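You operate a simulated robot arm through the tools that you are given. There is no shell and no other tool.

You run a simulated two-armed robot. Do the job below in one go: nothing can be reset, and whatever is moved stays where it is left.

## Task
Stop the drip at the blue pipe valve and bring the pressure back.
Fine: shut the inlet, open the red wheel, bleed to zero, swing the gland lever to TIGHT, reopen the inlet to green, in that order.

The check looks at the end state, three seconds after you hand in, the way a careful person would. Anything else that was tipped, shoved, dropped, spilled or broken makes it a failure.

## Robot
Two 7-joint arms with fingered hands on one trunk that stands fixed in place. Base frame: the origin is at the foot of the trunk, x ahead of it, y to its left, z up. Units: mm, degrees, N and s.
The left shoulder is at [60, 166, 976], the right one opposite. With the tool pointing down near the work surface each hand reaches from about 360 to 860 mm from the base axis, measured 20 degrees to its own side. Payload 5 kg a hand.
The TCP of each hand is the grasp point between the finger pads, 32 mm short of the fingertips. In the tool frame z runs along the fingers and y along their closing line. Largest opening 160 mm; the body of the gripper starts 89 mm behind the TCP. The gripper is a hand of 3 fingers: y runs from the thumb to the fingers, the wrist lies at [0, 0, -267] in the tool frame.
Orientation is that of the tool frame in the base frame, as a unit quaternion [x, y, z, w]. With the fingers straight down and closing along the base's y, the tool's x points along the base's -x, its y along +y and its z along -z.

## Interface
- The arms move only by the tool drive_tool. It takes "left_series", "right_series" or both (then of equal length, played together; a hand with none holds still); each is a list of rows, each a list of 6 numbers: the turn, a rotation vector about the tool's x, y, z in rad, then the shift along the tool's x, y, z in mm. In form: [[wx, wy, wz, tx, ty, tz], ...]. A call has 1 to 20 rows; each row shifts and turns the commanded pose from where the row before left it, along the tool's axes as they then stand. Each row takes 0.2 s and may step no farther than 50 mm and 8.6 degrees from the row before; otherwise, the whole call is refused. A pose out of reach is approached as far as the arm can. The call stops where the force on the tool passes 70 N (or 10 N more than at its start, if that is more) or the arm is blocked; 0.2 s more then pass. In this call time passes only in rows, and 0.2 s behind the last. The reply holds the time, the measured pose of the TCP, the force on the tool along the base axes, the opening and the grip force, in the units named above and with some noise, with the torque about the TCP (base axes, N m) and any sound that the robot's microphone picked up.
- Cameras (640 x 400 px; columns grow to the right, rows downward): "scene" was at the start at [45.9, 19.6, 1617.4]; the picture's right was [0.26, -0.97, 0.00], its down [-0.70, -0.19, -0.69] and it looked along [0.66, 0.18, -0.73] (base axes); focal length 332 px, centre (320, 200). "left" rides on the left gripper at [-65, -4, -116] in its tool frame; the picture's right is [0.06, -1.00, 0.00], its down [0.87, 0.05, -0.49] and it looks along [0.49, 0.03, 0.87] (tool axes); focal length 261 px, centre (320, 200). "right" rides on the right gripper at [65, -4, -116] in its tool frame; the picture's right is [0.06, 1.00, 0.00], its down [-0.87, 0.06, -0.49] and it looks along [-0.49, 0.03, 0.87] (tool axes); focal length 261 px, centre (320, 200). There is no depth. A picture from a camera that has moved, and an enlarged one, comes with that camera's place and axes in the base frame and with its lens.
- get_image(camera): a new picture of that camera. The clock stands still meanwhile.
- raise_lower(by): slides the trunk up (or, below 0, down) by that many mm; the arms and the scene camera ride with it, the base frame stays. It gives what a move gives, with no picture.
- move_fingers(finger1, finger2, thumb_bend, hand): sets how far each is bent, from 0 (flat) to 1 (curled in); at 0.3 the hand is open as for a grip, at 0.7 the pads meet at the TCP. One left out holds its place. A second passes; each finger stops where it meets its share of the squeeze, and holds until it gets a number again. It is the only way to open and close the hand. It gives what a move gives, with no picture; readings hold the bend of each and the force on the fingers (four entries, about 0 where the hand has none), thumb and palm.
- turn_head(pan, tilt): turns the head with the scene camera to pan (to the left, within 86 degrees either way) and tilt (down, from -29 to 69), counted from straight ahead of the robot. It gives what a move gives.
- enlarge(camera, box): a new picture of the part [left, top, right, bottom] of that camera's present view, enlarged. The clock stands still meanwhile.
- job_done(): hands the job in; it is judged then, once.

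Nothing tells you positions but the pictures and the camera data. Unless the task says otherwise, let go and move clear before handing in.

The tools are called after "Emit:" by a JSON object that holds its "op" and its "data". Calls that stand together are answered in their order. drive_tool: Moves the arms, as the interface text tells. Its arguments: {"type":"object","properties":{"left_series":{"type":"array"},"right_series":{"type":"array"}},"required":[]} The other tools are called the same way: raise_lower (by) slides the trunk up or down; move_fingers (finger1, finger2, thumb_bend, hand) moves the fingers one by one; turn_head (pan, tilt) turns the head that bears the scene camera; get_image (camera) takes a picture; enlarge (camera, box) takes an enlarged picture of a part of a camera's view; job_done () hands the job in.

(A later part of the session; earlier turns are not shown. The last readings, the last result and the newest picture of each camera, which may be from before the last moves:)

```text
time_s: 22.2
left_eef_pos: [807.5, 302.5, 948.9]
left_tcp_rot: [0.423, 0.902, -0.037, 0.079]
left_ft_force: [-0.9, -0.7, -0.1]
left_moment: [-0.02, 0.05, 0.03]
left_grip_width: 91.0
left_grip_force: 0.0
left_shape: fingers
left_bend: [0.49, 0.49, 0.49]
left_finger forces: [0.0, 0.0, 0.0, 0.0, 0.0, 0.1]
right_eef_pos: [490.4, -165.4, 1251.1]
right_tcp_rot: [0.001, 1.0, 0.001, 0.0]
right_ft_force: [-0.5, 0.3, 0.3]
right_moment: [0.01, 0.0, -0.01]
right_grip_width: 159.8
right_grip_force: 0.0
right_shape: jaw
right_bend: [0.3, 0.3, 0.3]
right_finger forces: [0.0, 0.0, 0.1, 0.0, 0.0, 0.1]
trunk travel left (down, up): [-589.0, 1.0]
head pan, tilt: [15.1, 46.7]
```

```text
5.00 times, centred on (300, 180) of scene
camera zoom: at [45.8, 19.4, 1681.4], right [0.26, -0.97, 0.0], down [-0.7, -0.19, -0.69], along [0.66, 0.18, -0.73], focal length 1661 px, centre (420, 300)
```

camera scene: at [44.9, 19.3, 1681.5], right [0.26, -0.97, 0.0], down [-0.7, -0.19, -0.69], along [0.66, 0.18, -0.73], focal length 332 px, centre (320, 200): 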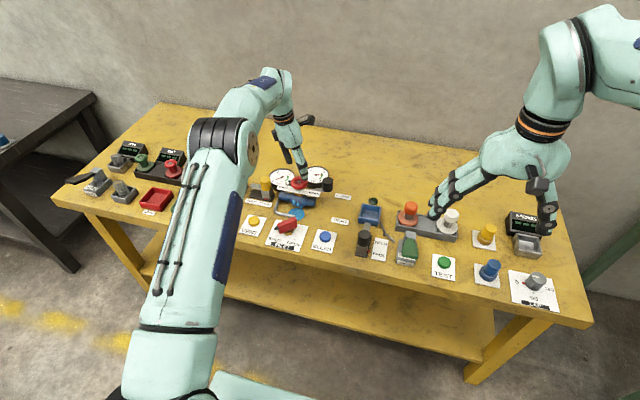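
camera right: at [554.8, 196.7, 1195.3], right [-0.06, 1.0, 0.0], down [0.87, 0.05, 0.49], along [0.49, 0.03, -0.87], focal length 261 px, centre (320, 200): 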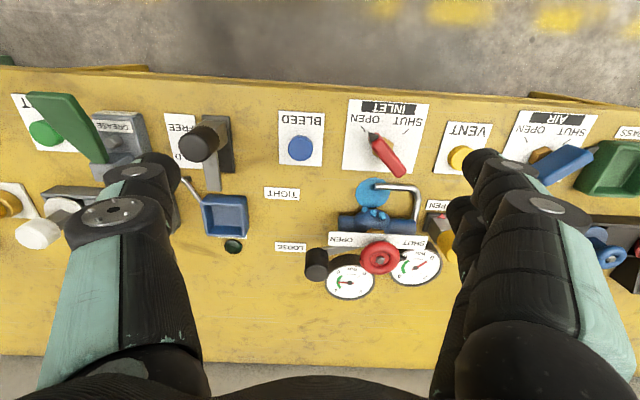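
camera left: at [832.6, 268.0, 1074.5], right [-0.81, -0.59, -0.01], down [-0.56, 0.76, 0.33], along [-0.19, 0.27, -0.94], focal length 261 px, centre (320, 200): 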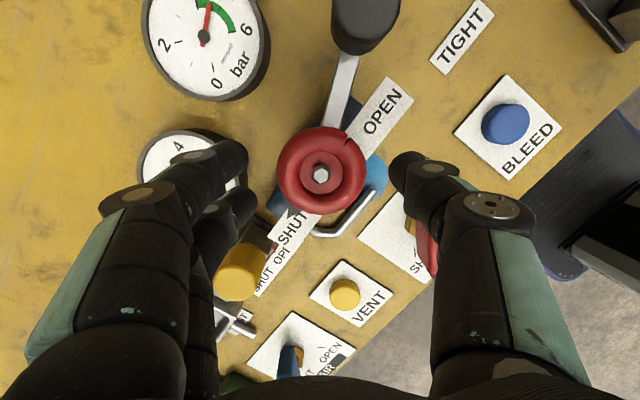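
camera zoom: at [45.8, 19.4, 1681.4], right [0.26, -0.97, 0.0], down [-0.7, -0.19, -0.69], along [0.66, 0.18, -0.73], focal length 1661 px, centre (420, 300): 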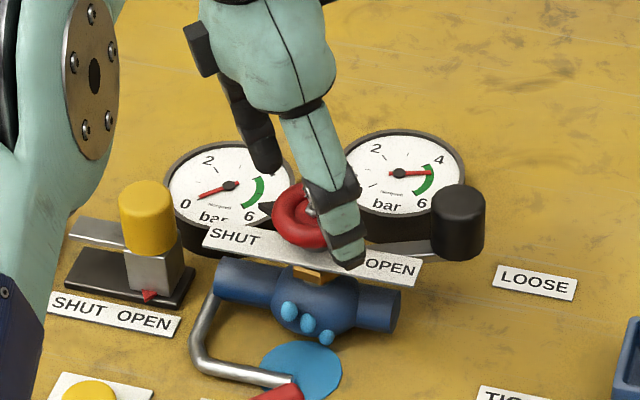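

Alignment is good. I'll descend the remaining 27 mm so the fingertips sit around the rim, just above the scale plate.

Emit:
{"op": "drive_tool", "data": {"left_series": [[0, 0, 0, 2.1, 0, 12], [0, 0, 0, 2.3, 0, 13], [0, 0, 0, 0, 0, 0]]}}

Emit:
{"op": "get_image", "data": {"camera": "left"}}

Emit:
{"op": "enlarge", "data": {"camera": "scene", "box": [270, 150, 350, 210]}}

```text
time_s: 23.0
left_eef_pos: [809.0, 303.7, 922.2]
left_tcp_rot: [0.423, 0.902, -0.036, 0.08]
left_ft_force: [0.0, -0.9, 0.3]
left_moment: [-0.02, -0.04, -0.03]
left_grip_width: 90.9
left_grip_force: 0.1
left_shape: fingers
left_bend: [0.49, 0.49, 0.49]
left_finger forces: [0.0, 0.0, 0.0, 0.0, 0.0, 0.0]
right_eef_pos: [490.5, -165.6, 1250.9]
right_tcp_rot: [0.001, 1.0, 0.001, 0.0]
right_ft_force: [0.2, -0.6, -0.2]
right_moment: [-0.01, 0.03, 0.0]
right_grip_width: 159.7
right_grip_force: 0.0
right_shape: jaw
right_bend: [0.3, 0.3, 0.3]
right_finger forces: [0.1, 0.1, 0.1, 0.1, 0.1, 0.0]
trunk travel left (down, up): [-589.0, 1.0]
head pan, tilt: [15.1, 46.7]
```

```text
taken
camera left: at [832.9, 267.9, 1048.1], right [-0.81, -0.59, -0.01], down [-0.56, 0.76, 0.33], along [-0.19, 0.27, -0.94], focal length 261 px, centre (320, 200)
```

left: 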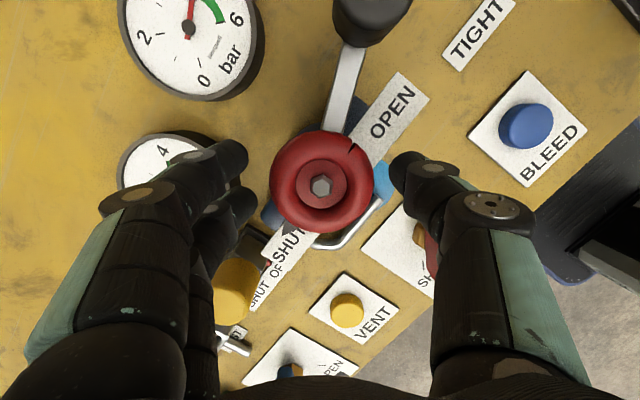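

```text
6.67 times, centred on (310, 180) of scene
camera zoom: at [45.8, 19.4, 1681.4], right [0.26, -0.97, 0.0], down [-0.7, -0.19, -0.69], along [0.66, 0.18, -0.73], focal length 2215 px, centre (387, 333)
```

zoom: 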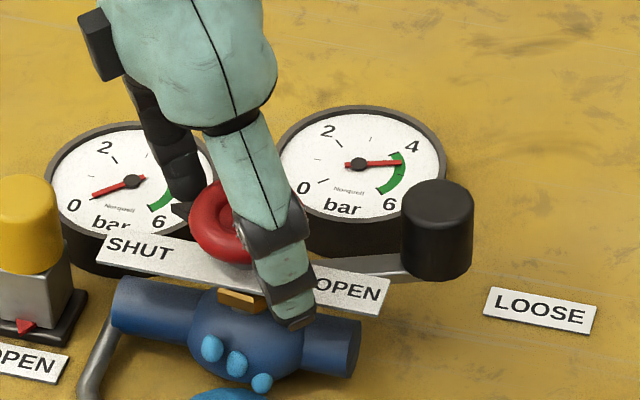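

Plate top is about z=881 and the thumb tip looks close to it, so I'll raise 4 mm and close partway to check clearance.

Emit:
{"op": "drive_tool", "data": {"left_series": [[0, 0, 0, -0.7, 0, -4], [0, 0, 0, 0, 0, 0]]}}

Emit:
{"op": "move_fingers", "data": {"hand": "left", "finger1": 0.53, "finger2": 0.53, "thumb_bend": 0.53}}

Emit:
{"op": "get_image", "data": {"camera": "left"}}

Emit:
{"op": "enlarge", "data": {"camera": "scene", "box": [280, 165, 340, 210]}}

```text
time_s: 23.6
left_eef_pos: [808.1, 302.9, 926.7]
left_tcp_rot: [0.422, 0.902, -0.037, 0.078]
left_ft_force: [-0.2, 0.3, 0.6]
left_moment: [-0.04, -0.03, 0.02]
left_grip_width: 90.6
left_grip_force: 0.1
left_shape: fingers
left_bend: [0.49, 0.49, 0.49]
left_finger forces: [0.0, 0.0, 0.0, 0.1, 0.0, 0.1]
right_eef_pos: [490.3, -164.7, 1249.8]
right_tcp_rot: [0.0, 1.0, 0.0, 0.001]
right_ft_force: [0.3, -0.1, -0.7]
right_moment: [-0.02, -0.01, 0.0]
right_grip_width: 159.9
right_grip_force: 0.1
right_shape: jaw
right_bend: [0.3, 0.3, 0.3]
right_finger forces: [0.0, 0.0, 0.1, 0.0, 0.0, 0.1]
trunk travel left (down, up): [-589.0, 1.0]
head pan, tilt: [15.1, 46.7]
```

```text
time_s: 24.6
left_eef_pos: [807.9, 302.7, 925.4]
left_tcp_rot: [0.422, 0.902, -0.037, 0.079]
left_ft_force: [-0.9, 0.1, 0.2]
left_moment: [-0.04, -0.02, -0.01]
left_grip_width: 75.9
left_grip_force: 0.1
left_shape: fingers
left_bend: [0.53, 0.53, 0.53]
left_finger forces: [0.0, 0.0, 0.0, 0.1, 0.0, 0.0]
right_eef_pos: [489.7, -165.5, 1250.9]
right_tcp_rot: [0.0, 1.0, 0.001, 0.0]
right_ft_force: [0.1, -0.3, -0.9]
right_moment: [0.03, 0.0, -0.02]
right_grip_width: 160.0
right_grip_force: 0.0
right_shape: jaw
right_bend: [0.3, 0.3, 0.3]
right_finger forces: [0.0, 0.0, 0.1, 0.0, 0.1, 0.0]
trunk travel left (down, up): [-589.0, 1.0]
head pan, tilt: [15.1, 46.7]
```

```text
taken
camera left: at [832.8, 267.9, 1052.0], right [-0.81, -0.59, -0.01], down [-0.56, 0.76, 0.33], along [-0.19, 0.27, -0.94], focal length 261 px, centre (320, 200)
```

left: 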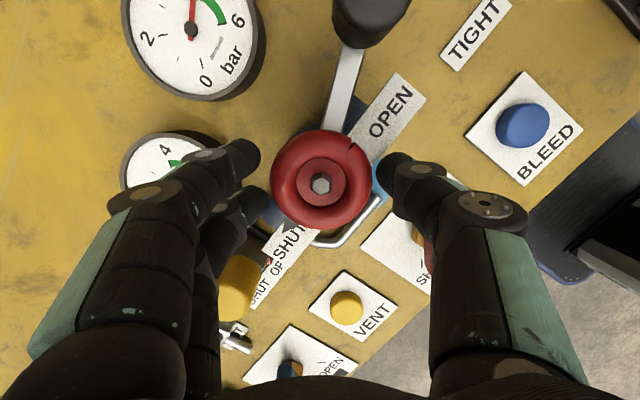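

```text
8.89 times, centred on (310, 188) of scene
camera zoom: at [45.9, 19.5, 1681.4], right [0.26, -0.97, 0.0], down [-0.7, -0.19, -0.69], along [0.66, 0.18, -0.73], focal length 2954 px, centre (409, 311)
```

zoom: 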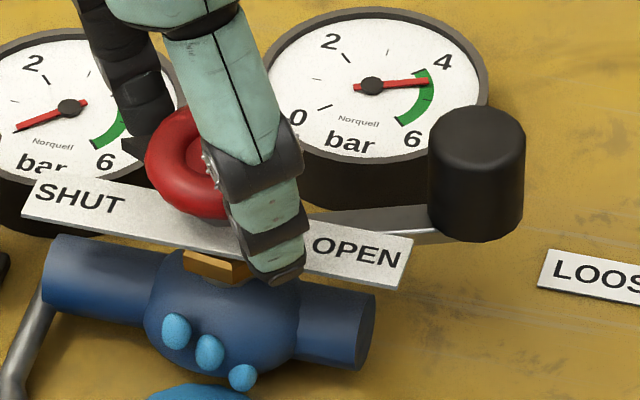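

Still no contact. I'll bend the thumb alone a little more to test whether it clears the scale plate.

Emit:
{"op": "move_fingers", "data": {"hand": "left", "thumb_bend": 0.56}}

Emit:
{"op": "enlarge", "data": {"camera": "scene", "box": [280, 165, 340, 210]}}

Emit:
{"op": "enlarge", "data": {"camera": "left", "box": [220, 100, 440, 240]}}

```text
time_s: 25.6
left_eef_pos: [808.6, 302.9, 926.3]
left_tcp_rot: [0.424, 0.902, -0.037, 0.079]
left_ft_force: [-1.1, -1.3, -1.0]
left_moment: [0.01, 0.03, 0.03]
left_grip_width: 71.2
left_grip_force: 0.4
left_shape: fingers
left_bend: [0.53, 0.53, 0.56]
left_finger forces: [0.0, 0.0, 0.0, 0.0, 1.1, 0.0]
right_eef_pos: [490.8, -165.1, 1250.3]
right_tcp_rot: [0.001, 1.0, 0.001, 0.0]
right_ft_force: [0.7, -0.3, -0.1]
right_moment: [-0.01, 0.02, -0.01]
right_grip_width: 159.9
right_grip_force: 0.0
right_shape: jaw
right_bend: [0.3, 0.3, 0.3]
right_finger forces: [0.1, 0.1, 0.0, 0.0, 0.1, 0.0]
trunk travel left (down, up): [-589.0, 1.0]
head pan, tilt: [15.1, 46.7]
```

```text
8.89 times, centred on (310, 188) of scene
camera zoom: at [45.9, 19.4, 1681.4], right [0.26, -0.97, 0.0], down [-0.7, -0.19, -0.69], along [0.66, 0.18, -0.73], focal length 2954 px, centre (409, 311)
```

zoom: 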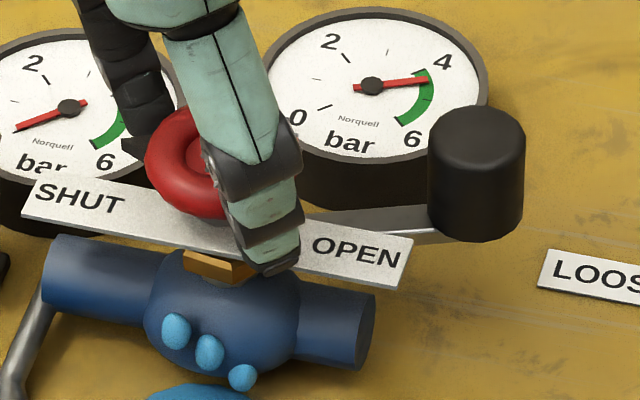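

```text
2.86 times, centred on (330, 170) of left
camera zoom: at [832.8, 267.8, 1052.0], right [-0.81, -0.59, -0.01], down [-0.56, 0.76, 0.33], along [-0.19, 0.27, -0.94], focal length 745 px, centre (291, 286)
```

zoom: 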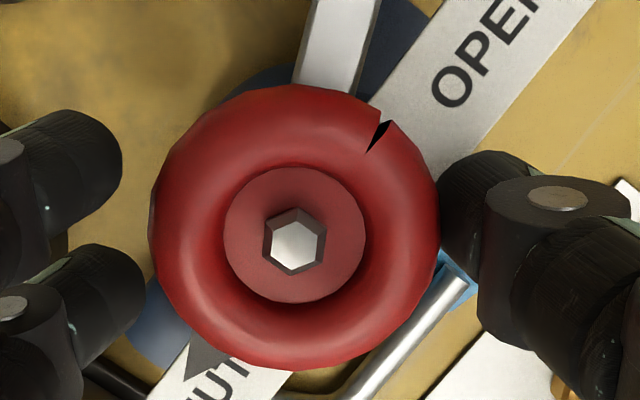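

The thumb reports a light 1 N contact, either the rim or the plate edge. I'll raise 4 mm to see whether the contact persists.

Emit:
{"op": "drive_tool", "data": {"left_series": [[0, 0, 0, -0.7, 0, -4], [0, 0, 0, 0, 0, 0]]}}

Emit:
{"op": "move_fingers", "data": {"hand": "left", "thumb_bend": 0.565}}

```text
time_s: 26.2
left_eef_pos: [807.4, 302.9, 930.4]
left_tcp_rot: [0.422, 0.902, -0.037, 0.079]
left_ft_force: [-0.8, -0.2, -0.4]
left_moment: [0.01, 0.03, 0.0]
left_grip_width: 70.7
left_grip_force: 0.4
left_shape: fingers
left_bend: [0.53, 0.53, 0.56]
left_finger forces: [0.0, 0.0, 0.0, 0.0, 0.7, 0.0]
right_eef_pos: [490.8, -165.4, 1249.9]
right_tcp_rot: [0.001, 1.0, 0.002, 0.0]
right_ft_force: [0.0, 0.4, -0.3]
right_moment: [0.02, 0.0, -0.02]
right_grip_width: 159.8
right_grip_force: 0.0
right_shape: jaw
right_bend: [0.3, 0.3, 0.3]
right_finger forces: [0.0, 0.1, 0.2, 0.0, 0.0, 0.0]
trunk travel left (down, up): [-589.0, 1.0]
head pan, tilt: [15.1, 46.7]
```

```text
time_s: 27.2
left_eef_pos: [808.1, 301.5, 930.1]
left_tcp_rot: [0.422, 0.902, -0.036, 0.079]
left_ft_force: [-1.0, -0.6, -1.4]
left_moment: [0.01, 0.03, 0.03]
left_grip_width: 71.0
left_grip_force: 0.5
left_shape: fingers
left_bend: [0.53, 0.53, 0.56]
left_finger forces: [0.1, 0.0, 0.0, 0.1, 0.8, 0.0]
right_eef_pos: [490.0, -165.4, 1250.8]
right_tcp_rot: [0.001, 1.0, 0.001, 0.0]
right_ft_force: [1.1, 0.2, -0.2]
right_moment: [0.0, 0.0, -0.05]
right_grip_width: 159.7
right_grip_force: 0.1
right_shape: jaw
right_bend: [0.3, 0.3, 0.3]
right_finger forces: [0.0, 0.0, 0.0, 0.0, 0.0, 0.0]
trunk travel left (down, up): [-589.0, 1.0]
head pan, tilt: [15.1, 46.7]
```

The contact stays, so it is the rim, not the plate. I'll go back down 4 mm and close all fingers on the wheel.

Emit:
{"op": "drive_tool", "data": {"left_series": [[0, 0, 0, 0.9, -1.2, 5], [0, 0, 0, 0, 0, 0]]}}

Emit:
{"op": "move_fingers", "data": {"hand": "left", "finger1": 0.75, "finger2": 0.75, "thumb_bend": 0.75}}

Emit:
{"op": "get_image", "data": {"camera": "left"}}

Emit:
{"op": "enlarge", "data": {"camera": "scene", "box": [280, 165, 340, 210]}}

```text
time_s: 27.8
left_eef_pos: [807.8, 301.5, 927.1]
left_tcp_rot: [0.423, 0.902, -0.037, 0.079]
left_ft_force: [0.5, -1.4, 0.4]
left_moment: [0.01, 0.02, 0.0]
left_grip_width: 70.3
left_grip_force: 0.1
left_shape: fingers
left_bend: [0.53, 0.53, 0.56]
left_finger forces: [0.0, 0.0, 0.0, 0.0, 0.2, 0.1]
right_eef_pos: [491.2, -165.7, 1250.6]
right_tcp_rot: [0.001, 1.0, 0.002, 0.0]
right_ft_force: [0.5, -0.1, -0.4]
right_moment: [-0.01, 0.03, 0.03]
right_grip_width: 160.1
right_grip_force: 0.0
right_shape: jaw
right_bend: [0.3, 0.3, 0.3]
right_finger forces: [0.0, 0.0, 0.0, 0.0, 0.0, 0.1]
trunk travel left (down, up): [-589.0, 1.0]
head pan, tilt: [15.1, 46.7]
```

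```text
time_s: 28.8
left_eef_pos: [807.9, 301.7, 924.5]
left_tcp_rot: [0.423, 0.902, -0.038, 0.079]
left_ft_force: [-4.6, -4.7, -5.3]
left_moment: [-0.09, 0.15, 0.01]
left_grip_width: 57.7
left_grip_force: 18.4
left_shape: fingers
left_bend: [0.58, 0.57, 0.61]
left_finger forces: [7.5, 7.9, 0.1, 0.0, 21.7, 0.0]
right_eef_pos: [491.7, -165.2, 1249.6]
right_tcp_rot: [0.0, 1.0, 0.001, 0.0]
right_ft_force: [-0.1, -0.1, -1.0]
right_moment: [0.0, 0.03, 0.05]
right_grip_width: 159.9
right_grip_force: 0.0
right_shape: jaw
right_bend: [0.3, 0.3, 0.3]
right_finger forces: [0.0, 0.0, 0.1, 0.0, 0.0, 0.0]
trunk travel left (down, up): [-589.0, 1.0]
head pan, tilt: [15.1, 46.7]
```

```text
taken
camera left: at [831.6, 266.3, 1050.5], right [-0.81, -0.59, -0.01], down [-0.56, 0.76, 0.33], along [-0.19, 0.27, -0.94], focal length 261 px, centre (320, 200)
```

left: 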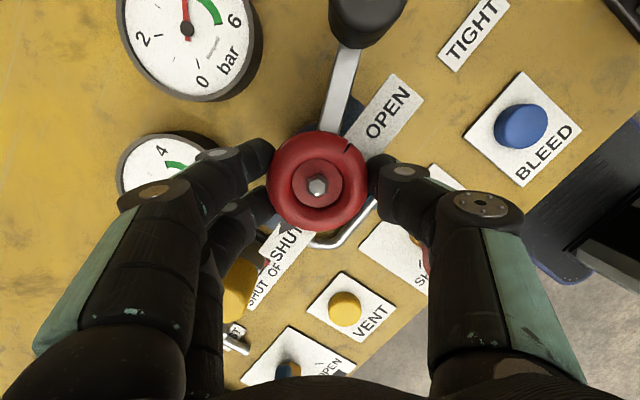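

```text
8.89 times, centred on (310, 188) of scene
camera zoom: at [45.9, 19.2, 1681.4], right [0.26, -0.97, 0.0], down [-0.7, -0.19, -0.69], along [0.66, 0.18, -0.73], focal length 2954 px, centre (409, 311)
```

zoom: 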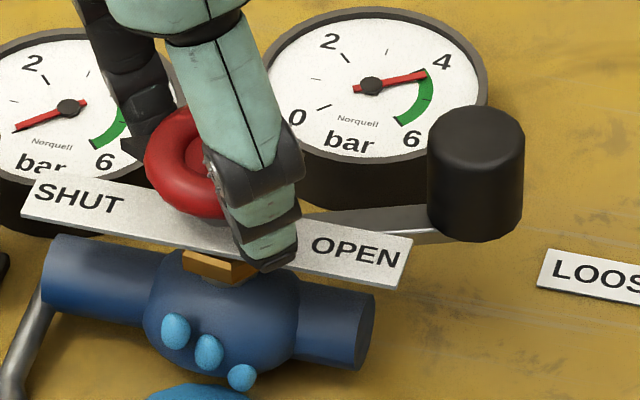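

The wheel is gripped firmly (about 18 N). I'll turn it counter-clockwise about the vertical axis by 22° and check that it moves.

Emit:
{"op": "drive_tool", "data": {"left_series": [[-0.0227, 0, -0.129, 0, -0.4, 0], [-0.0227, 0, -0.129, 0, -0.4, 0], [-0.0227, 0, -0.129, 0, -0.4, 0]]}}

Emit:
{"op": "get_image", "data": {"camera": "left"}}

Emit:
{"op": "enlarge", "data": {"camera": "scene", "box": [280, 165, 340, 210]}}

```text
time_s: 29.6
left_eef_pos: [805.9, 300.1, 924.8]
left_tcp_rot: [0.237, 0.968, -0.021, 0.085]
left_ft_force: [-2.8, -5.9, -5.9]
left_moment: [-0.18, 0.12, -0.02]
left_grip_width: 57.6
left_grip_force: 18.8
left_shape: fingers
left_bend: [0.58, 0.57, 0.61]
left_finger forces: [8.0, 8.2, 0.1, 0.0, 21.2, 0.0]
right_eef_pos: [490.7, -166.0, 1250.3]
right_tcp_rot: [0.0, 1.0, 0.001, 0.0]
right_ft_force: [0.4, 0.0, -0.7]
right_moment: [0.02, 0.02, -0.01]
right_grip_width: 159.9
right_grip_force: 0.1
right_shape: jaw
right_bend: [0.3, 0.3, 0.3]
right_finger forces: [0.0, 0.0, 0.0, 0.0, 0.0, 0.1]
trunk travel left (down, up): [-589.0, 1.0]
head pan, tilt: [15.1, 46.7]
```

```text
taken
camera left: at [843.3, 277.6, 1050.6], right [-0.52, -0.86, -0.01], down [-0.81, 0.48, 0.33], along [-0.28, 0.18, -0.94], focal length 261 px, centre (320, 200)
```

left: 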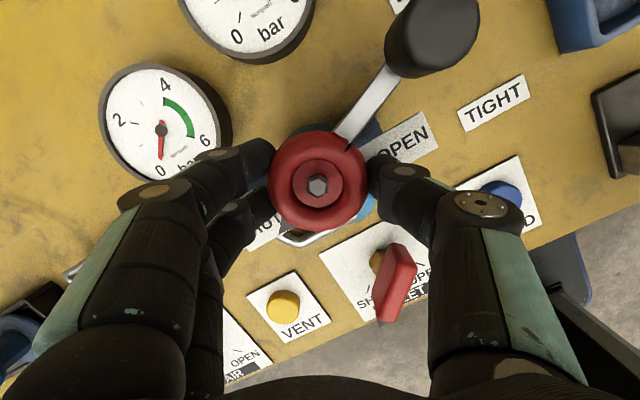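

```text
8.89 times, centred on (310, 188) of scene
camera zoom: at [46.5, 19.0, 1681.4], right [0.26, -0.97, 0.0], down [-0.7, -0.19, -0.69], along [0.66, 0.18, -0.73], focal length 2954 px, centre (409, 311)
```

zoom: 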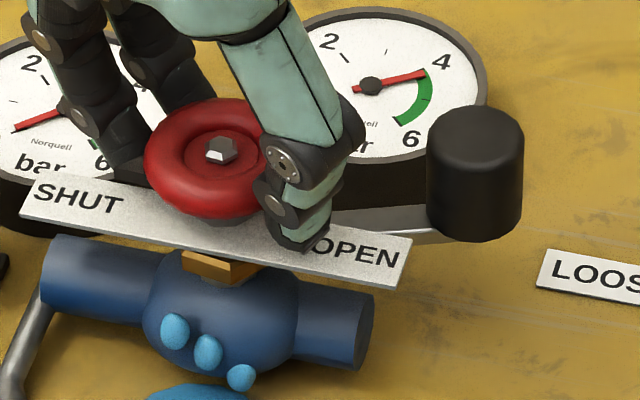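

The wheel turned along with the hand (the rim notch stays fixed in the hand view). I'll continue the stroke another 75°.

Emit:
{"op": "drive_tool", "data": {"left_series": [[-0.0227, 0, -0.129, 0, -0.4, 0], [-0.0227, 0, -0.129, 0, -0.4, 0], [-0.0227, 0, -0.129, 0, -0.4, 0], [-0.0227, 0, -0.129, 0, -0.4, 0], [-0.0227, 0, -0.129, 0, -0.4, 0]]}}

Emit:
{"op": "get_image", "data": {"camera": "left"}}

Emit:
{"op": "enlarge", "data": {"camera": "scene", "box": [270, 150, 350, 210]}}

```text
time_s: 30.8
left_eef_pos: [806.6, 297.8, 926.2]
left_tcp_rot: [-0.086, 0.992, 0.007, 0.087]
left_ft_force: [3.3, -7.7, -6.2]
left_moment: [-0.21, -0.08, -0.05]
left_grip_width: 57.3
left_grip_force: 19.1
left_shape: fingers
left_bend: [0.58, 0.57, 0.61]
left_finger forces: [7.9, 7.8, 0.1, 0.0, 21.9, 0.0]
right_eef_pos: [491.2, -165.9, 1249.0]
right_tcp_rot: [0.0, 1.0, 0.0, -0.001]
right_ft_force: [-0.3, 0.6, 0.0]
right_moment: [-0.01, -0.01, -0.02]
right_grip_width: 160.1
right_grip_force: 0.0
right_shape: jaw
right_bend: [0.3, 0.3, 0.3]
right_finger forces: [0.0, 0.0, 0.0, 0.0, 0.0, 0.1]
trunk travel left (down, up): [-589.0, 1.0]
head pan, tilt: [15.1, 46.7]
```

```text
taken
camera left: at [850.6, 303.3, 1050.6], right [0.11, -0.99, -0.01], down [-0.94, -0.11, 0.33], along [-0.33, -0.03, -0.94], focal length 261 px, centre (320, 200)
```

left: 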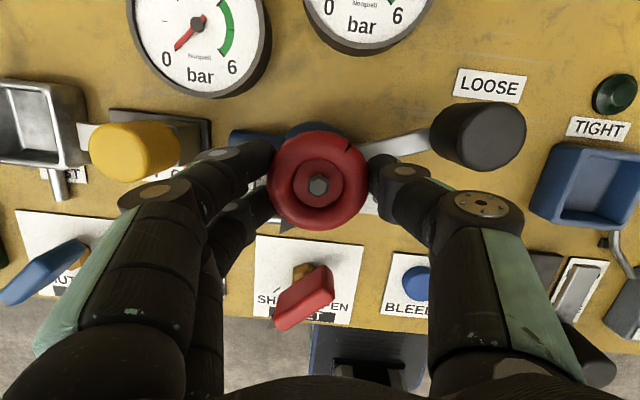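

```text
6.67 times, centred on (310, 180) of scene
camera zoom: at [47.0, 18.7, 1681.4], right [0.26, -0.97, 0.0], down [-0.7, -0.19, -0.69], along [0.66, 0.18, -0.73], focal length 2215 px, centre (387, 333)
```

zoom: 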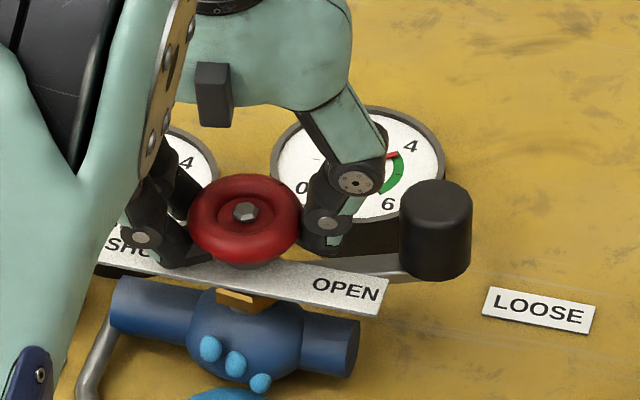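

The pointer has come round about 60° toward the near side. I'll continue another 45°.

Emit:
{"op": "drive_tool", "data": {"left_series": [[-0.0227, 0, -0.129, 0, -0.4, 0], [-0.0227, 0, -0.129, 0, -0.4, 0], [-0.0227, 0, -0.129, 0, -0.4, 0], [-0.0227, 0, -0.129, 0, -0.4, 0], [-0.0227, 0, -0.129, 0, -0.4, 0], [-0.0227, 0, -0.129, 0, -0.4, 0]]}}

Emit:
{"op": "get_image", "data": {"camera": "left"}}

Emit:
{"op": "enlarge", "data": {"camera": "scene", "box": [270, 150, 350, 210]}}

```text
time_s: 32.2
left_eef_pos: [808.6, 296.9, 923.8]
left_tcp_rot: [-0.46, 0.884, 0.041, 0.077]
left_ft_force: [10.4, -3.5, -4.8]
left_moment: [-0.14, -0.33, -0.03]
left_grip_width: 57.7
left_grip_force: 18.2
left_shape: fingers
left_bend: [0.58, 0.57, 0.61]
left_finger forces: [7.5, 7.1, 0.1, 0.0, 23.7, 0.1]
right_eef_pos: [491.7, -165.8, 1249.6]
right_tcp_rot: [0.001, 1.0, 0.001, 0.0]
right_ft_force: [-0.2, 0.0, -0.1]
right_moment: [-0.03, -0.03, 0.01]
right_grip_width: 160.0
right_grip_force: 0.0
right_shape: jaw
right_bend: [0.3, 0.3, 0.3]
right_finger forces: [0.0, 0.1, 0.1, 0.0, 0.1, 0.0]
trunk travel left (down, up): [-589.0, 1.0]
head pan, tilt: [15.1, 46.7]
```

```text
taken
camera left: at [836.3, 332.4, 1050.6], right [0.78, -0.62, -0.01], down [-0.59, -0.74, 0.33], along [-0.21, -0.25, -0.94], focal length 261 px, centre (320, 200)
```

left: 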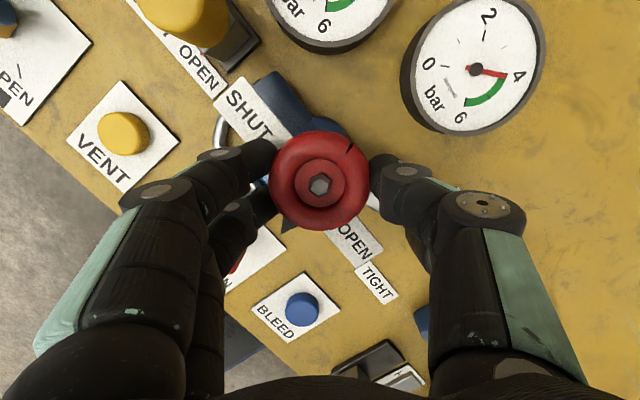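

```text
6.67 times, centred on (310, 180) of scene
camera zoom: at [47.6, 19.1, 1681.4], right [0.26, -0.97, 0.0], down [-0.7, -0.19, -0.68], along [0.66, 0.18, -0.73], focal length 2215 px, centre (387, 333)
```

zoom: 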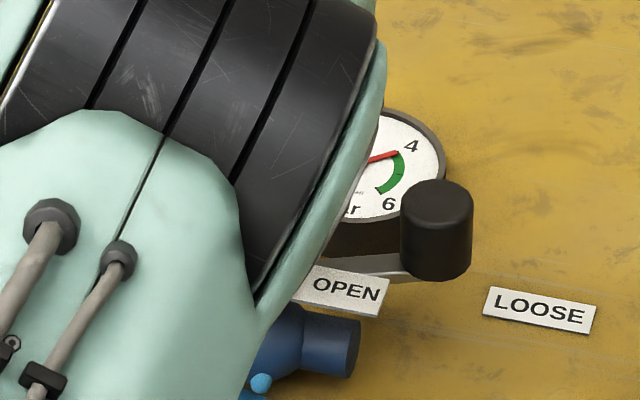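

The wheel has turned about 105°. Before going further I'll check the arm's overall posture.

Emit:
{"op": "get_image", "data": {"camera": "scene"}}

Emit:
{"op": "get_image", "data": {"camera": "right"}}

Emit:
{"op": "enlarge", "data": {"camera": "left", "box": [200, 100, 420, 240]}}

```text
taken
camera scene: at [47.6, 19.1, 1681.4], right [0.26, -0.97, 0.0], down [-0.7, -0.19, -0.68], along [0.66, 0.18, -0.73], focal length 332 px, centre (320, 200)
```

scene: 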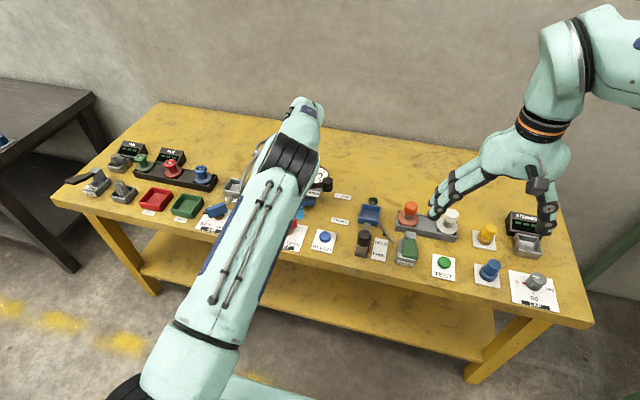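

```text
taken
camera right: at [427.1, -170.0, 1365.1], right [-0.06, 1.0, 0.0], down [0.87, 0.05, 0.49], along [0.49, 0.03, -0.87], focal length 261 px, centre (320, 200)
```

right: 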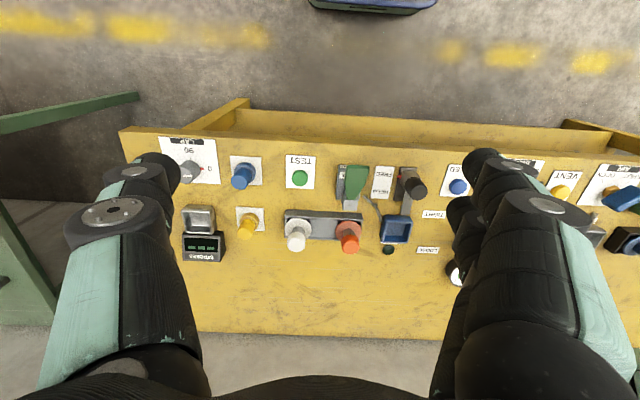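

```text
2.86 times, centred on (310, 170) of left
camera zoom: at [836.3, 332.4, 1050.6], right [0.78, -0.62, -0.01], down [-0.59, -0.74, 0.33], along [-0.21, -0.25, -0.94], focal length 745 px, centre (349, 286)
```

zoom: 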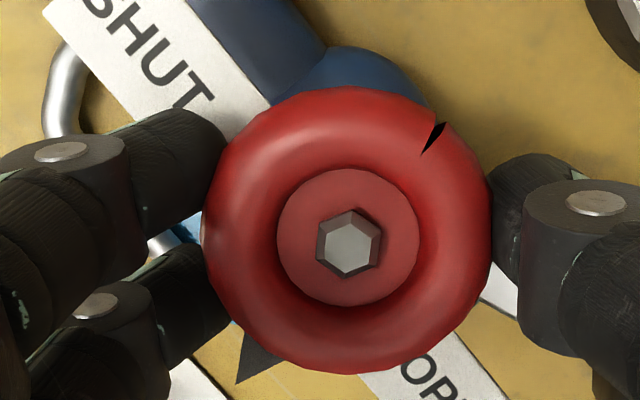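

The posture is fine and the pointer is about 76° short of OPEN. I'll carry on with the same grip in small steps while checking that the arm follows.

Emit:
{"op": "drive_tool", "data": {"left_series": [[-0.0227, 0, -0.129, 0, -0.4, 0], [-0.0227, 0, -0.129, 0, -0.4, 0], [-0.0227, 0, -0.129, 0, -0.4, 0], [-0.0227, 0, -0.129, 0, -0.4, 0]]}}

Emit:
{"op": "get_image", "data": {"camera": "left"}}

Emit:
{"op": "get_image", "data": {"camera": "scene"}}

```text
time_s: 33.2
left_eef_pos: [810.2, 295.9, 925.1]
left_tcp_rot: [-0.673, 0.734, 0.058, 0.064]
left_ft_force: [11.2, -0.7, -3.9]
left_moment: [-0.02, -0.39, -0.06]
left_grip_width: 57.5
left_grip_force: 18.9
left_shape: fingers
left_bend: [0.58, 0.57, 0.61]
left_finger forces: [6.9, 7.4, 0.1, 0.0, 24.2, 0.0]
right_eef_pos: [491.9, -164.3, 1250.3]
right_tcp_rot: [0.001, 1.0, 0.002, -0.001]
right_ft_force: [1.2, 0.7, -0.7]
right_moment: [0.0, 0.01, 0.04]
right_grip_width: 159.8
right_grip_force: 0.0
right_shape: jaw
right_bend: [0.3, 0.3, 0.3]
right_finger forces: [0.1, 0.1, 0.0, 0.0, 0.0, 0.0]
trunk travel left (down, up): [-589.0, 1.0]
head pan, tilt: [15.1, 46.7]
```

```text
taken
camera left: at [816.8, 341.7, 1050.5], right [0.99, -0.15, -0.01], down [-0.14, -0.93, 0.33], along [-0.06, -0.33, -0.94], focal length 261 px, centre (320, 200)
```

left: 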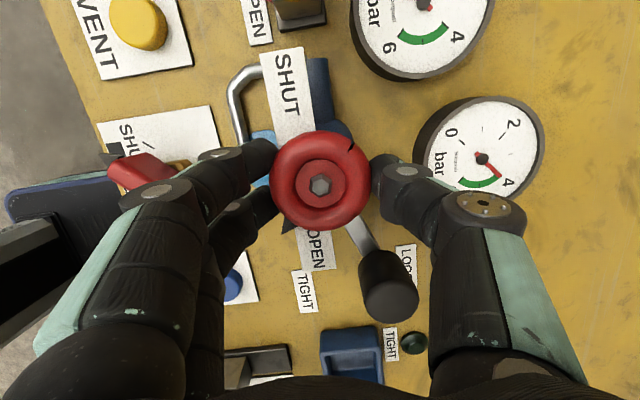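

```text
taken
camera scene: at [47.3, 19.4, 1681.4], right [0.26, -0.97, 0.0], down [-0.7, -0.19, -0.69], along [0.66, 0.18, -0.73], focal length 332 px, centre (320, 200)
```

scene: 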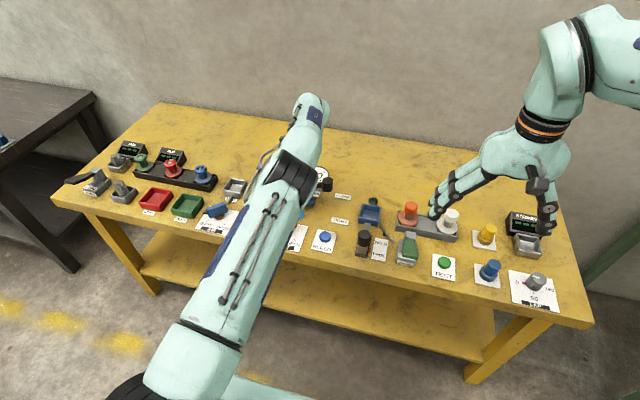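

Tracking is still exact at 85° yaw. I'll continue in two more steps toward OPEN.

Emit:
{"op": "drive_tool", "data": {"left_series": [[-0.0227, 0, -0.129, 0, -0.6, 0], [-0.0227, 0, -0.129, 0, -0.6, 0], [-0.0227, 0, -0.129, 0, -0.6, 0]]}}

Emit:
{"op": "get_image", "data": {"camera": "left"}}

```text
time_s: 34.0
left_eef_pos: [808.0, 295.2, 923.6]
left_tcp_rot: [0.803, -0.59, -0.07, -0.054]
left_ft_force: [20.7, 9.2, 4.1]
left_moment: [0.39, -0.89, -0.15]
left_grip_width: 57.3
left_grip_force: 20.1
left_shape: fingers
left_bend: [0.6, 0.59, 0.61]
left_finger forces: [5.0, 5.2, 0.0, 0.0, 30.1, 0.0]
left hand out of reach, approached as far as the arm can: row 3
right_eef_pos: [491.3, -164.3, 1249.4]
right_tcp_rot: [0.0, 1.0, -0.001, -0.002]
right_ft_force: [-0.2, -0.1, 0.3]
right_moment: [0.02, 0.02, 0.01]
right_grip_width: 159.9
right_grip_force: 0.0
right_shape: jaw
right_bend: [0.3, 0.3, 0.3]
right_finger forces: [0.0, 0.1, 0.0, 0.0, 0.0, 0.0]
trunk travel left (down, up): [-589.0, 1.0]
head pan, tilt: [15.1, 46.7]
```

```text
taken
camera left: at [795.9, 339.3, 1050.1], right [0.97, 0.24, -0.01], down [0.23, -0.92, 0.33], along [0.07, -0.32, -0.94], focal length 261 px, centre (320, 200)
```

left: 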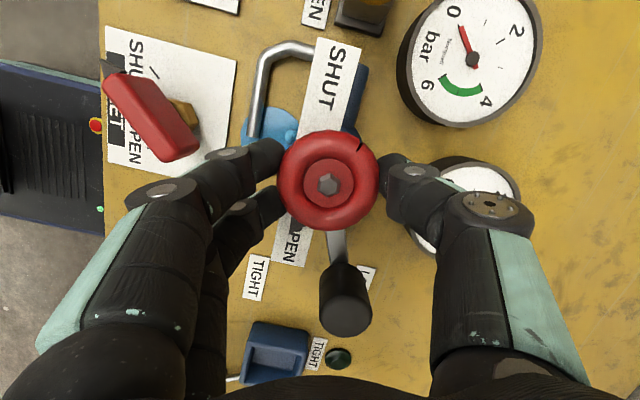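

The arm reached its limit at about 107° yaw with the wheel ~157° round. I'll release the rim, lift off and rotate back for a second short grip.

Emit:
{"op": "move_fingers", "data": {"hand": "left", "finger1": 0.5, "finger2": 0.5, "thumb_bend": 0.5}}

Emit:
{"op": "drive_tool", "data": {"left_series": [[0, 0, 0, -2.6, 0, -15], [0, 0, 0, -4.3, 0, -25], [0, 0, 0, -4.3, 0, -25], [0.0227, 0, 0.129, 0, 0.4, 0], [0.0227, 0, 0.129, 0, 0.4, 0], [0.0227, 0, 0.129, 0, 0.4, 0]]}}

Emit:
{"op": "get_image", "data": {"camera": "left"}}

```text
time_s: 35.0
left_eef_pos: [804.6, 291.5, 922.6]
left_tcp_rot: [0.803, -0.59, -0.069, -0.051]
left_ft_force: [0.1, -0.2, -0.2]
left_moment: [0.0, 0.02, 0.02]
left_grip_width: 86.8
left_grip_force: 0.0
left_shape: fingers
left_bend: [0.5, 0.5, 0.5]
left_finger forces: [0.1, 0.0, 0.1, 0.0, 0.0, 0.0]
right_eef_pos: [490.5, -166.0, 1250.3]
right_tcp_rot: [0.0, 1.0, 0.001, 0.0]
right_ft_force: [0.6, 0.6, 1.3]
right_moment: [0.0, 0.01, -0.02]
right_grip_width: 159.9
right_grip_force: 0.1
right_shape: jaw
right_bend: [0.3, 0.3, 0.3]
right_finger forces: [0.0, 0.1, 0.1, 0.1, 0.1, 0.0]
trunk travel left (down, up): [-589.0, 1.0]
head pan, tilt: [15.1, 46.7]
```

```text
time_s: 36.4
left_eef_pos: [802.0, 291.2, 990.2]
left_tcp_rot: [-0.672, 0.736, 0.057, 0.064]
left_ft_force: [-0.5, -1.3, 0.2]
left_moment: [-0.02, 0.01, 0.01]
left_grip_width: 86.9
left_grip_force: 0.0
left_shape: fingers
left_bend: [0.5, 0.5, 0.5]
left_finger forces: [0.1, 0.0, 0.0, 0.0, 0.0, 0.1]
right_eef_pos: [490.7, -165.6, 1250.9]
right_tcp_rot: [0.001, 1.0, 0.001, 0.001]
right_ft_force: [0.2, 0.2, -0.1]
right_moment: [0.0, 0.02, 0.03]
right_grip_width: 160.1
right_grip_force: 0.1
right_shape: jaw
right_bend: [0.3, 0.3, 0.3]
right_finger forces: [0.0, 0.0, 0.0, 0.0, 0.0, 0.1]
trunk travel left (down, up): [-589.0, 1.0]
head pan, tilt: [15.1, 46.7]
```

```text
taken
camera left: at [810.7, 336.6, 1114.9], right [0.99, -0.15, -0.01], down [-0.14, -0.93, 0.33], along [-0.06, -0.33, -0.94], focal length 261 px, centre (320, 200)
```

left: 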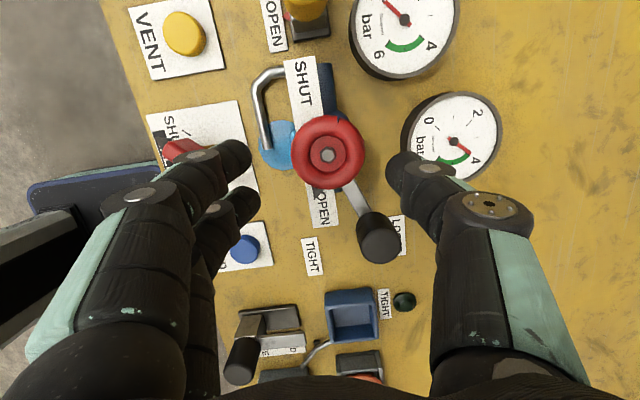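

I'm clear of the wheel. Let me zoom in to see where its pointer stands.

Emit:
{"op": "enlarge", "data": {"camera": "left", "box": [260, 50, 420, 250]}}

Emit:
{"op": "get_image", "data": {"camera": "scene"}}

```text
2.00 times, centred on (340, 150) of left
camera zoom: at [810.7, 336.6, 1114.9], right [0.99, -0.15, -0.01], down [-0.14, -0.93, 0.33], along [-0.06, -0.33, -0.94], focal length 521 px, centre (280, 300)
```

zoom: 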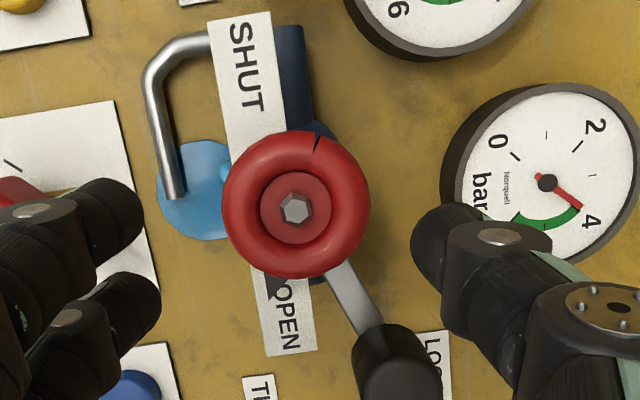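

```text
taken
camera scene: at [45.7, 19.1, 1681.4], right [0.26, -0.97, 0.0], down [-0.7, -0.19, -0.69], along [0.66, 0.18, -0.73], focal length 332 px, centre (320, 200)
```

scene: 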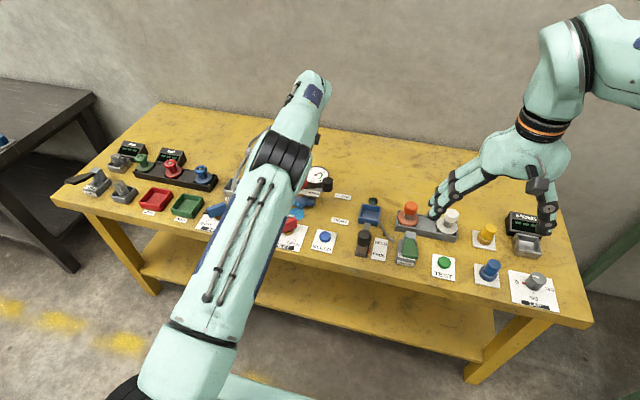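

The wheel has turned about 152°, so roughly 28° remain to OPEN. I'll rotate the hand back to 40° yaw and come down for a second grip.

Emit:
{"op": "drive_tool", "data": {"left_series": [[0.0227, 0, 0.129, 0, 0, 0], [0.0227, 0, 0.129, 0, 0, 0], [0.0227, 0, 0.129, 0, 0, 0], [0.0227, 0, 0.129, 0, 0, 0], [0.0227, 0, 0.129, 0, 0, 0], [0.0227, 0, 0.129, 0, 0, 0], [0, 0, 0, -0.9, 0.5, 20.5], [0, 0, 0, -0.8, 0.5, 20.4], [0, 0, 0, 0, 0, 0]]}}

Emit:
{"op": "get_image", "data": {"camera": "left"}}

```text
time_s: 38.4
left_eef_pos: [809.8, 298.4, 949.5]
left_tcp_rot: [-0.338, 0.937, 0.028, 0.083]
left_ft_force: [-0.7, -0.4, -0.5]
left_moment: [0.0, 0.0, -0.03]
left_grip_width: 86.9
left_grip_force: 0.1
left_shape: fingers
left_bend: [0.5, 0.5, 0.5]
left_finger forces: [0.1, 0.0, 0.1, 0.0, 0.0, 0.0]
right_eef_pos: [491.1, -164.8, 1250.0]
right_tcp_rot: [0.0, 1.0, 0.001, 0.0]
right_ft_force: [-0.6, 1.0, -0.5]
right_moment: [0.0, -0.03, -0.01]
right_grip_width: 160.0
right_grip_force: 0.1
right_shape: jaw
right_bend: [0.3, 0.3, 0.3]
right_finger forces: [0.1, 0.0, 0.1, 0.0, 0.0, 0.0]
trunk travel left (down, up): [-589.0, 1.0]
head pan, tilt: [15.1, 46.7]
```

```text
taken
camera left: at [845.5, 324.1, 1074.9], right [0.59, -0.81, -0.01], down [-0.76, -0.56, 0.33], along [-0.27, -0.19, -0.94], focal length 261 px, centre (320, 200)
```

left: 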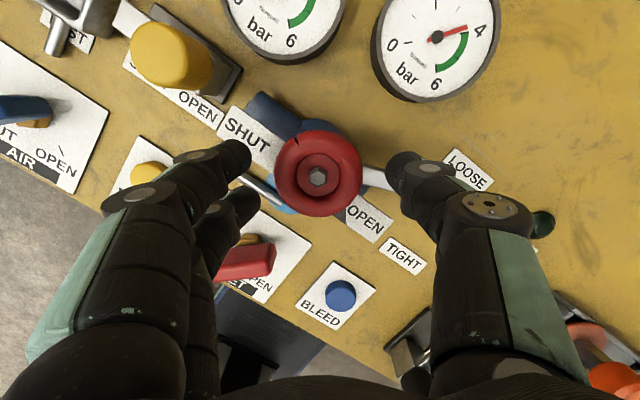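

The hub is centred between the fingers again. I'll descend to rim height and close.

Emit:
{"op": "drive_tool", "data": {"left_series": [[0, 0, 0, 3, 0.4, 12], [0, 0, 0, 2.8, 0.4, 12], [0, 0, 0, 0, 0, 0]]}}

Emit:
{"op": "get_image", "data": {"camera": "left"}}

```text
time_s: 39.2
left_eef_pos: [808.3, 297.1, 924.6]
left_tcp_rot: [-0.34, 0.936, 0.031, 0.083]
left_ft_force: [-0.9, -0.3, 0.1]
left_moment: [0.0, 0.01, 0.0]
left_grip_width: 86.6
left_grip_force: 0.1
left_shape: fingers
left_bend: [0.5, 0.5, 0.5]
left_finger forces: [0.0, 0.0, 0.0, 0.0, 0.0, 0.0]
right_eef_pos: [490.0, -164.9, 1250.9]
right_tcp_rot: [0.001, 1.0, 0.001, 0.0]
right_ft_force: [0.9, -0.1, 0.9]
right_moment: [0.01, -0.02, -0.02]
right_grip_width: 160.1
right_grip_force: 0.1
right_shape: jaw
right_bend: [0.3, 0.3, 0.3]
right_finger forces: [0.0, 0.0, 0.1, 0.0, 0.0, 0.1]
trunk travel left (down, up): [-589.0, 1.0]
head pan, tilt: [15.1, 46.7]
```

```text
taken
camera left: at [843.8, 324.3, 1050.4], right [0.59, -0.81, -0.01], down [-0.76, -0.56, 0.33], along [-0.27, -0.19, -0.94], focal length 261 px, centre (320, 200)
```

left: 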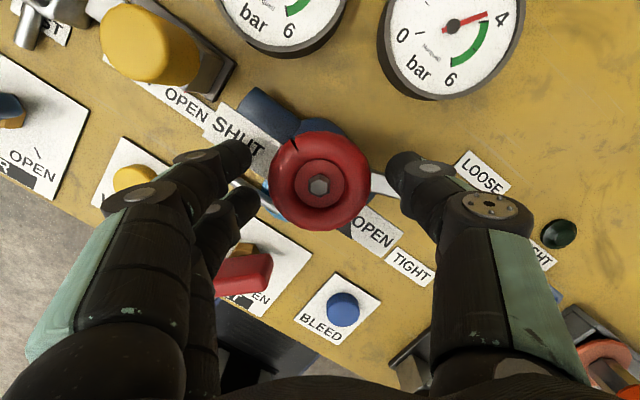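

The fingers surround the rim. I'll close to about the same squeeze and turn further counter-clockwise.

Emit:
{"op": "move_fingers", "data": {"hand": "left", "finger1": 0.75, "finger2": 0.75, "thumb_bend": 0.73}}

Emit:
{"op": "drive_tool", "data": {"left_series": [[-0.0227, 0, -0.129, 0, -0.4, 0], [-0.0227, 0, -0.129, 0, -0.4, 0], [-0.0227, 0, -0.129, 0, -0.4, 0]]}}

Emit:
{"op": "get_image", "data": {"camera": "left"}}

```text
time_s: 40.2
left_eef_pos: [807.2, 298.1, 924.0]
left_tcp_rot: [-0.339, 0.937, 0.03, 0.082]
left_ft_force: [3.4, -0.8, -4.8]
left_moment: [-0.01, -0.09, 0.01]
left_grip_width: 57.6
left_grip_force: 20.1
left_shape: fingers
left_bend: [0.58, 0.57, 0.61]
left_finger forces: [9.2, 9.3, 0.0, 0.0, 21.1, 0.1]
right_eef_pos: [491.3, -164.2, 1250.7]
right_tcp_rot: [0.001, 1.0, 0.001, 0.0]
right_ft_force: [0.0, 0.0, -0.3]
right_moment: [0.04, 0.01, -0.05]
right_grip_width: 159.8
right_grip_force: 0.0
right_shape: jaw
right_bend: [0.3, 0.3, 0.3]
right_finger forces: [0.1, 0.0, 0.0, 0.0, 0.0, 0.0]
trunk travel left (down, up): [-589.0, 1.0]
head pan, tilt: [15.1, 46.7]
```

```text
time_s: 41.0
left_eef_pos: [809.2, 296.2, 923.5]
left_tcp_rot: [-0.515, 0.853, 0.045, 0.075]
left_ft_force: [5.2, -0.2, -4.9]
left_moment: [0.01, -0.11, -0.01]
left_grip_width: 57.9
left_grip_force: 19.3
left_shape: fingers
left_bend: [0.58, 0.57, 0.61]
left_finger forces: [8.4, 9.0, 0.0, 0.0, 21.1, 0.0]
right_eef_pos: [491.8, -165.8, 1249.7]
right_tcp_rot: [0.001, 1.0, 0.001, -0.001]
right_ft_force: [-0.3, 0.5, 0.3]
right_moment: [0.0, 0.0, 0.04]
right_grip_width: 160.2
right_grip_force: 0.0
right_shape: jaw
right_bend: [0.3, 0.3, 0.3]
right_finger forces: [0.1, 0.1, 0.0, 0.0, 0.0, 0.0]
trunk travel left (down, up): [-589.0, 1.0]
head pan, tilt: [15.1, 46.7]
```

```text
taken
camera left: at [832.9, 335.6, 1050.0], right [0.86, -0.52, -0.01], down [-0.48, -0.81, 0.33], along [-0.18, -0.28, -0.94], focal length 261 px, centre (320, 200)
```

left: 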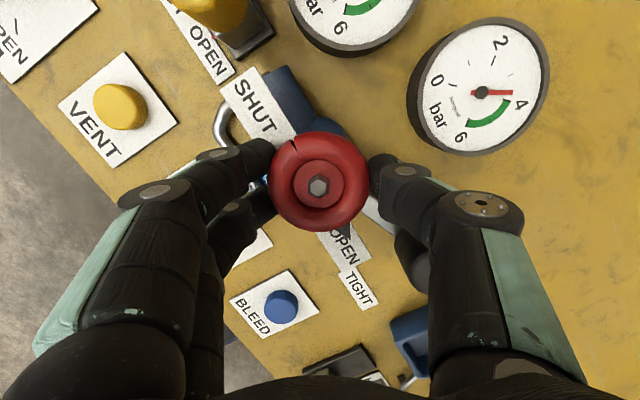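

The pointer is nearly over OPEN (about 174°). I'll turn a little more in small steps to feel for an end stop.

Emit:
{"op": "drive_tool", "data": {"left_series": [[-0.0121, 0, -0.0689, 0, -0.2, 0], [-0.0121, 0, -0.0689, 0, -0.2, 0], [0, 0, 0, 0, 0, 0]]}}

Emit:
{"op": "enlarge", "data": {"camera": "left", "box": [220, 90, 440, 290]}}

```text
time_s: 41.8
left_eef_pos: [808.9, 297.3, 924.1]
left_tcp_rot: [-0.574, 0.814, 0.05, 0.071]
left_ft_force: [6.8, 3.0, -4.4]
left_moment: [0.05, -0.23, -0.79]
left_grip_width: 56.7
left_grip_force: 20.4
left_shape: fingers
left_bend: [0.58, 0.57, 0.61]
left_finger forces: [11.8, 8.2, 0.0, 0.0, 20.3, 0.0]
right_eef_pos: [491.5, -165.0, 1249.5]
right_tcp_rot: [0.002, 1.0, 0.0, -0.001]
right_ft_force: [-0.1, 0.5, 0.2]
right_moment: [0.02, 0.03, 0.0]
right_grip_width: 159.8
right_grip_force: 0.0
right_shape: jaw
right_bend: [0.3, 0.3, 0.3]
right_finger forces: [0.1, 0.0, 0.0, 0.1, 0.1, 0.0]
trunk travel left (down, up): [-589.0, 1.0]
head pan, tilt: [15.1, 46.7]
```

```text
2.00 times, centred on (330, 190) of left
camera zoom: at [828.0, 338.9, 1050.0], right [0.92, -0.39, -0.01], down [-0.37, -0.87, 0.33], along [-0.14, -0.3, -0.94], focal length 521 px, centre (300, 220)
```

zoom: 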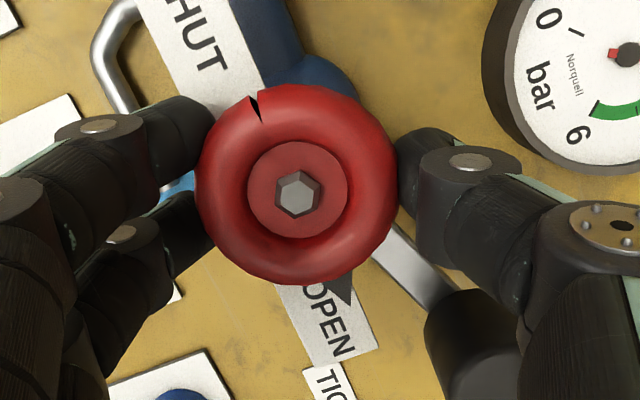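

The torque jumped to 0.8 N·m with the pointer over OPEN, so the wheel is at its open stop. I'll release and lift off.

Emit:
{"op": "move_fingers", "data": {"hand": "left", "finger1": 0.5, "finger2": 0.5, "thumb_bend": 0.5}}

Emit:
{"op": "drive_tool", "data": {"left_series": [[0, 0, 0, -2.6, 0, -15], [0, 0, 0, -4.3, 0, -25], [0, 0, 0, -4.3, 0, -25], [0, 0, 0, -4.3, 0, -25], [0, 0, 0, 0, 0, 0]]}}

Emit:
{"op": "get_image", "data": {"camera": "left"}}

Emit:
{"op": "get_image", "data": {"camera": "scene"}}

```text
time_s: 42.8
left_eef_pos: [808.2, 296.5, 924.8]
left_tcp_rot: [-0.575, 0.814, 0.049, 0.071]
left_ft_force: [-0.4, 0.1, -0.1]
left_moment: [0.0, -0.02, -0.04]
left_grip_width: 86.6
left_grip_force: 0.2
left_shape: fingers
left_bend: [0.5, 0.5, 0.5]
left_finger forces: [0.0, 0.1, 0.1, 0.0, 0.0, 0.0]
right_eef_pos: [490.8, -166.3, 1250.5]
right_tcp_rot: [0.0, 1.0, 0.002, 0.0]
right_ft_force: [0.3, 0.3, -0.4]
right_moment: [-0.01, -0.03, -0.02]
right_grip_width: 160.0
right_grip_force: 0.0
right_shape: jaw
right_bend: [0.3, 0.3, 0.3]
right_finger forces: [0.0, 0.1, 0.0, 0.0, 0.0, 0.0]
trunk travel left (down, up): [-589.0, 1.0]
head pan, tilt: [15.1, 46.7]
```

```text
time_s: 44.0
left_eef_pos: [808.2, 297.3, 1016.0]
left_tcp_rot: [-0.574, 0.814, 0.05, 0.071]
left_ft_force: [0.0, 0.7, -0.9]
left_moment: [0.0, 0.01, 0.03]
left_grip_width: 86.9
left_grip_force: 0.0
left_shape: fingers
left_bend: [0.5, 0.5, 0.5]
left_finger forces: [0.0, 0.0, 0.0, 0.1, 0.0, 0.1]
right_eef_pos: [490.8, -164.8, 1250.0]
right_tcp_rot: [0.001, 1.0, 0.001, 0.0]
right_ft_force: [0.0, 0.4, 0.0]
right_moment: [-0.01, 0.01, -0.01]
right_grip_width: 159.9
right_grip_force: 0.0
right_shape: jaw
right_bend: [0.3, 0.3, 0.3]
right_finger forces: [0.0, 0.0, 0.1, 0.0, 0.0, 0.0]
trunk travel left (down, up): [-589.0, 1.0]
head pan, tilt: [15.1, 46.7]
```

```text
taken
camera left: at [826.7, 338.5, 1141.9], right [0.92, -0.39, -0.01], down [-0.37, -0.87, 0.33], along [-0.14, -0.3, -0.94], focal length 261 px, centre (320, 200)
```

left: 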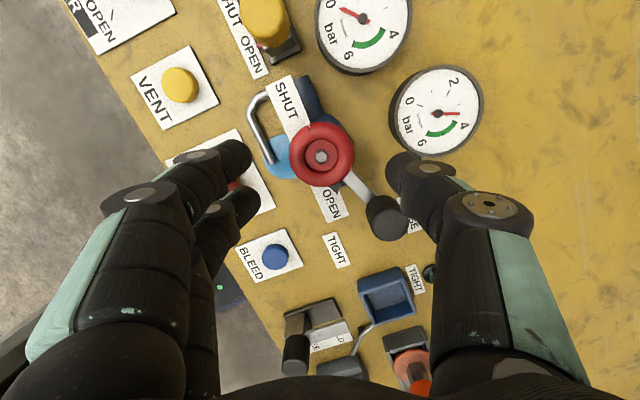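

```text
taken
camera scene: at [46.3, 19.4, 1681.4], right [0.26, -0.97, 0.0], down [-0.7, -0.19, -0.69], along [0.66, 0.18, -0.73], focal length 332 px, centre (320, 200)
```

scene: 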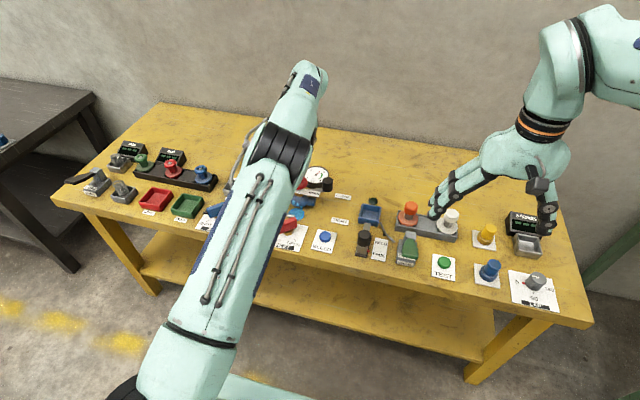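

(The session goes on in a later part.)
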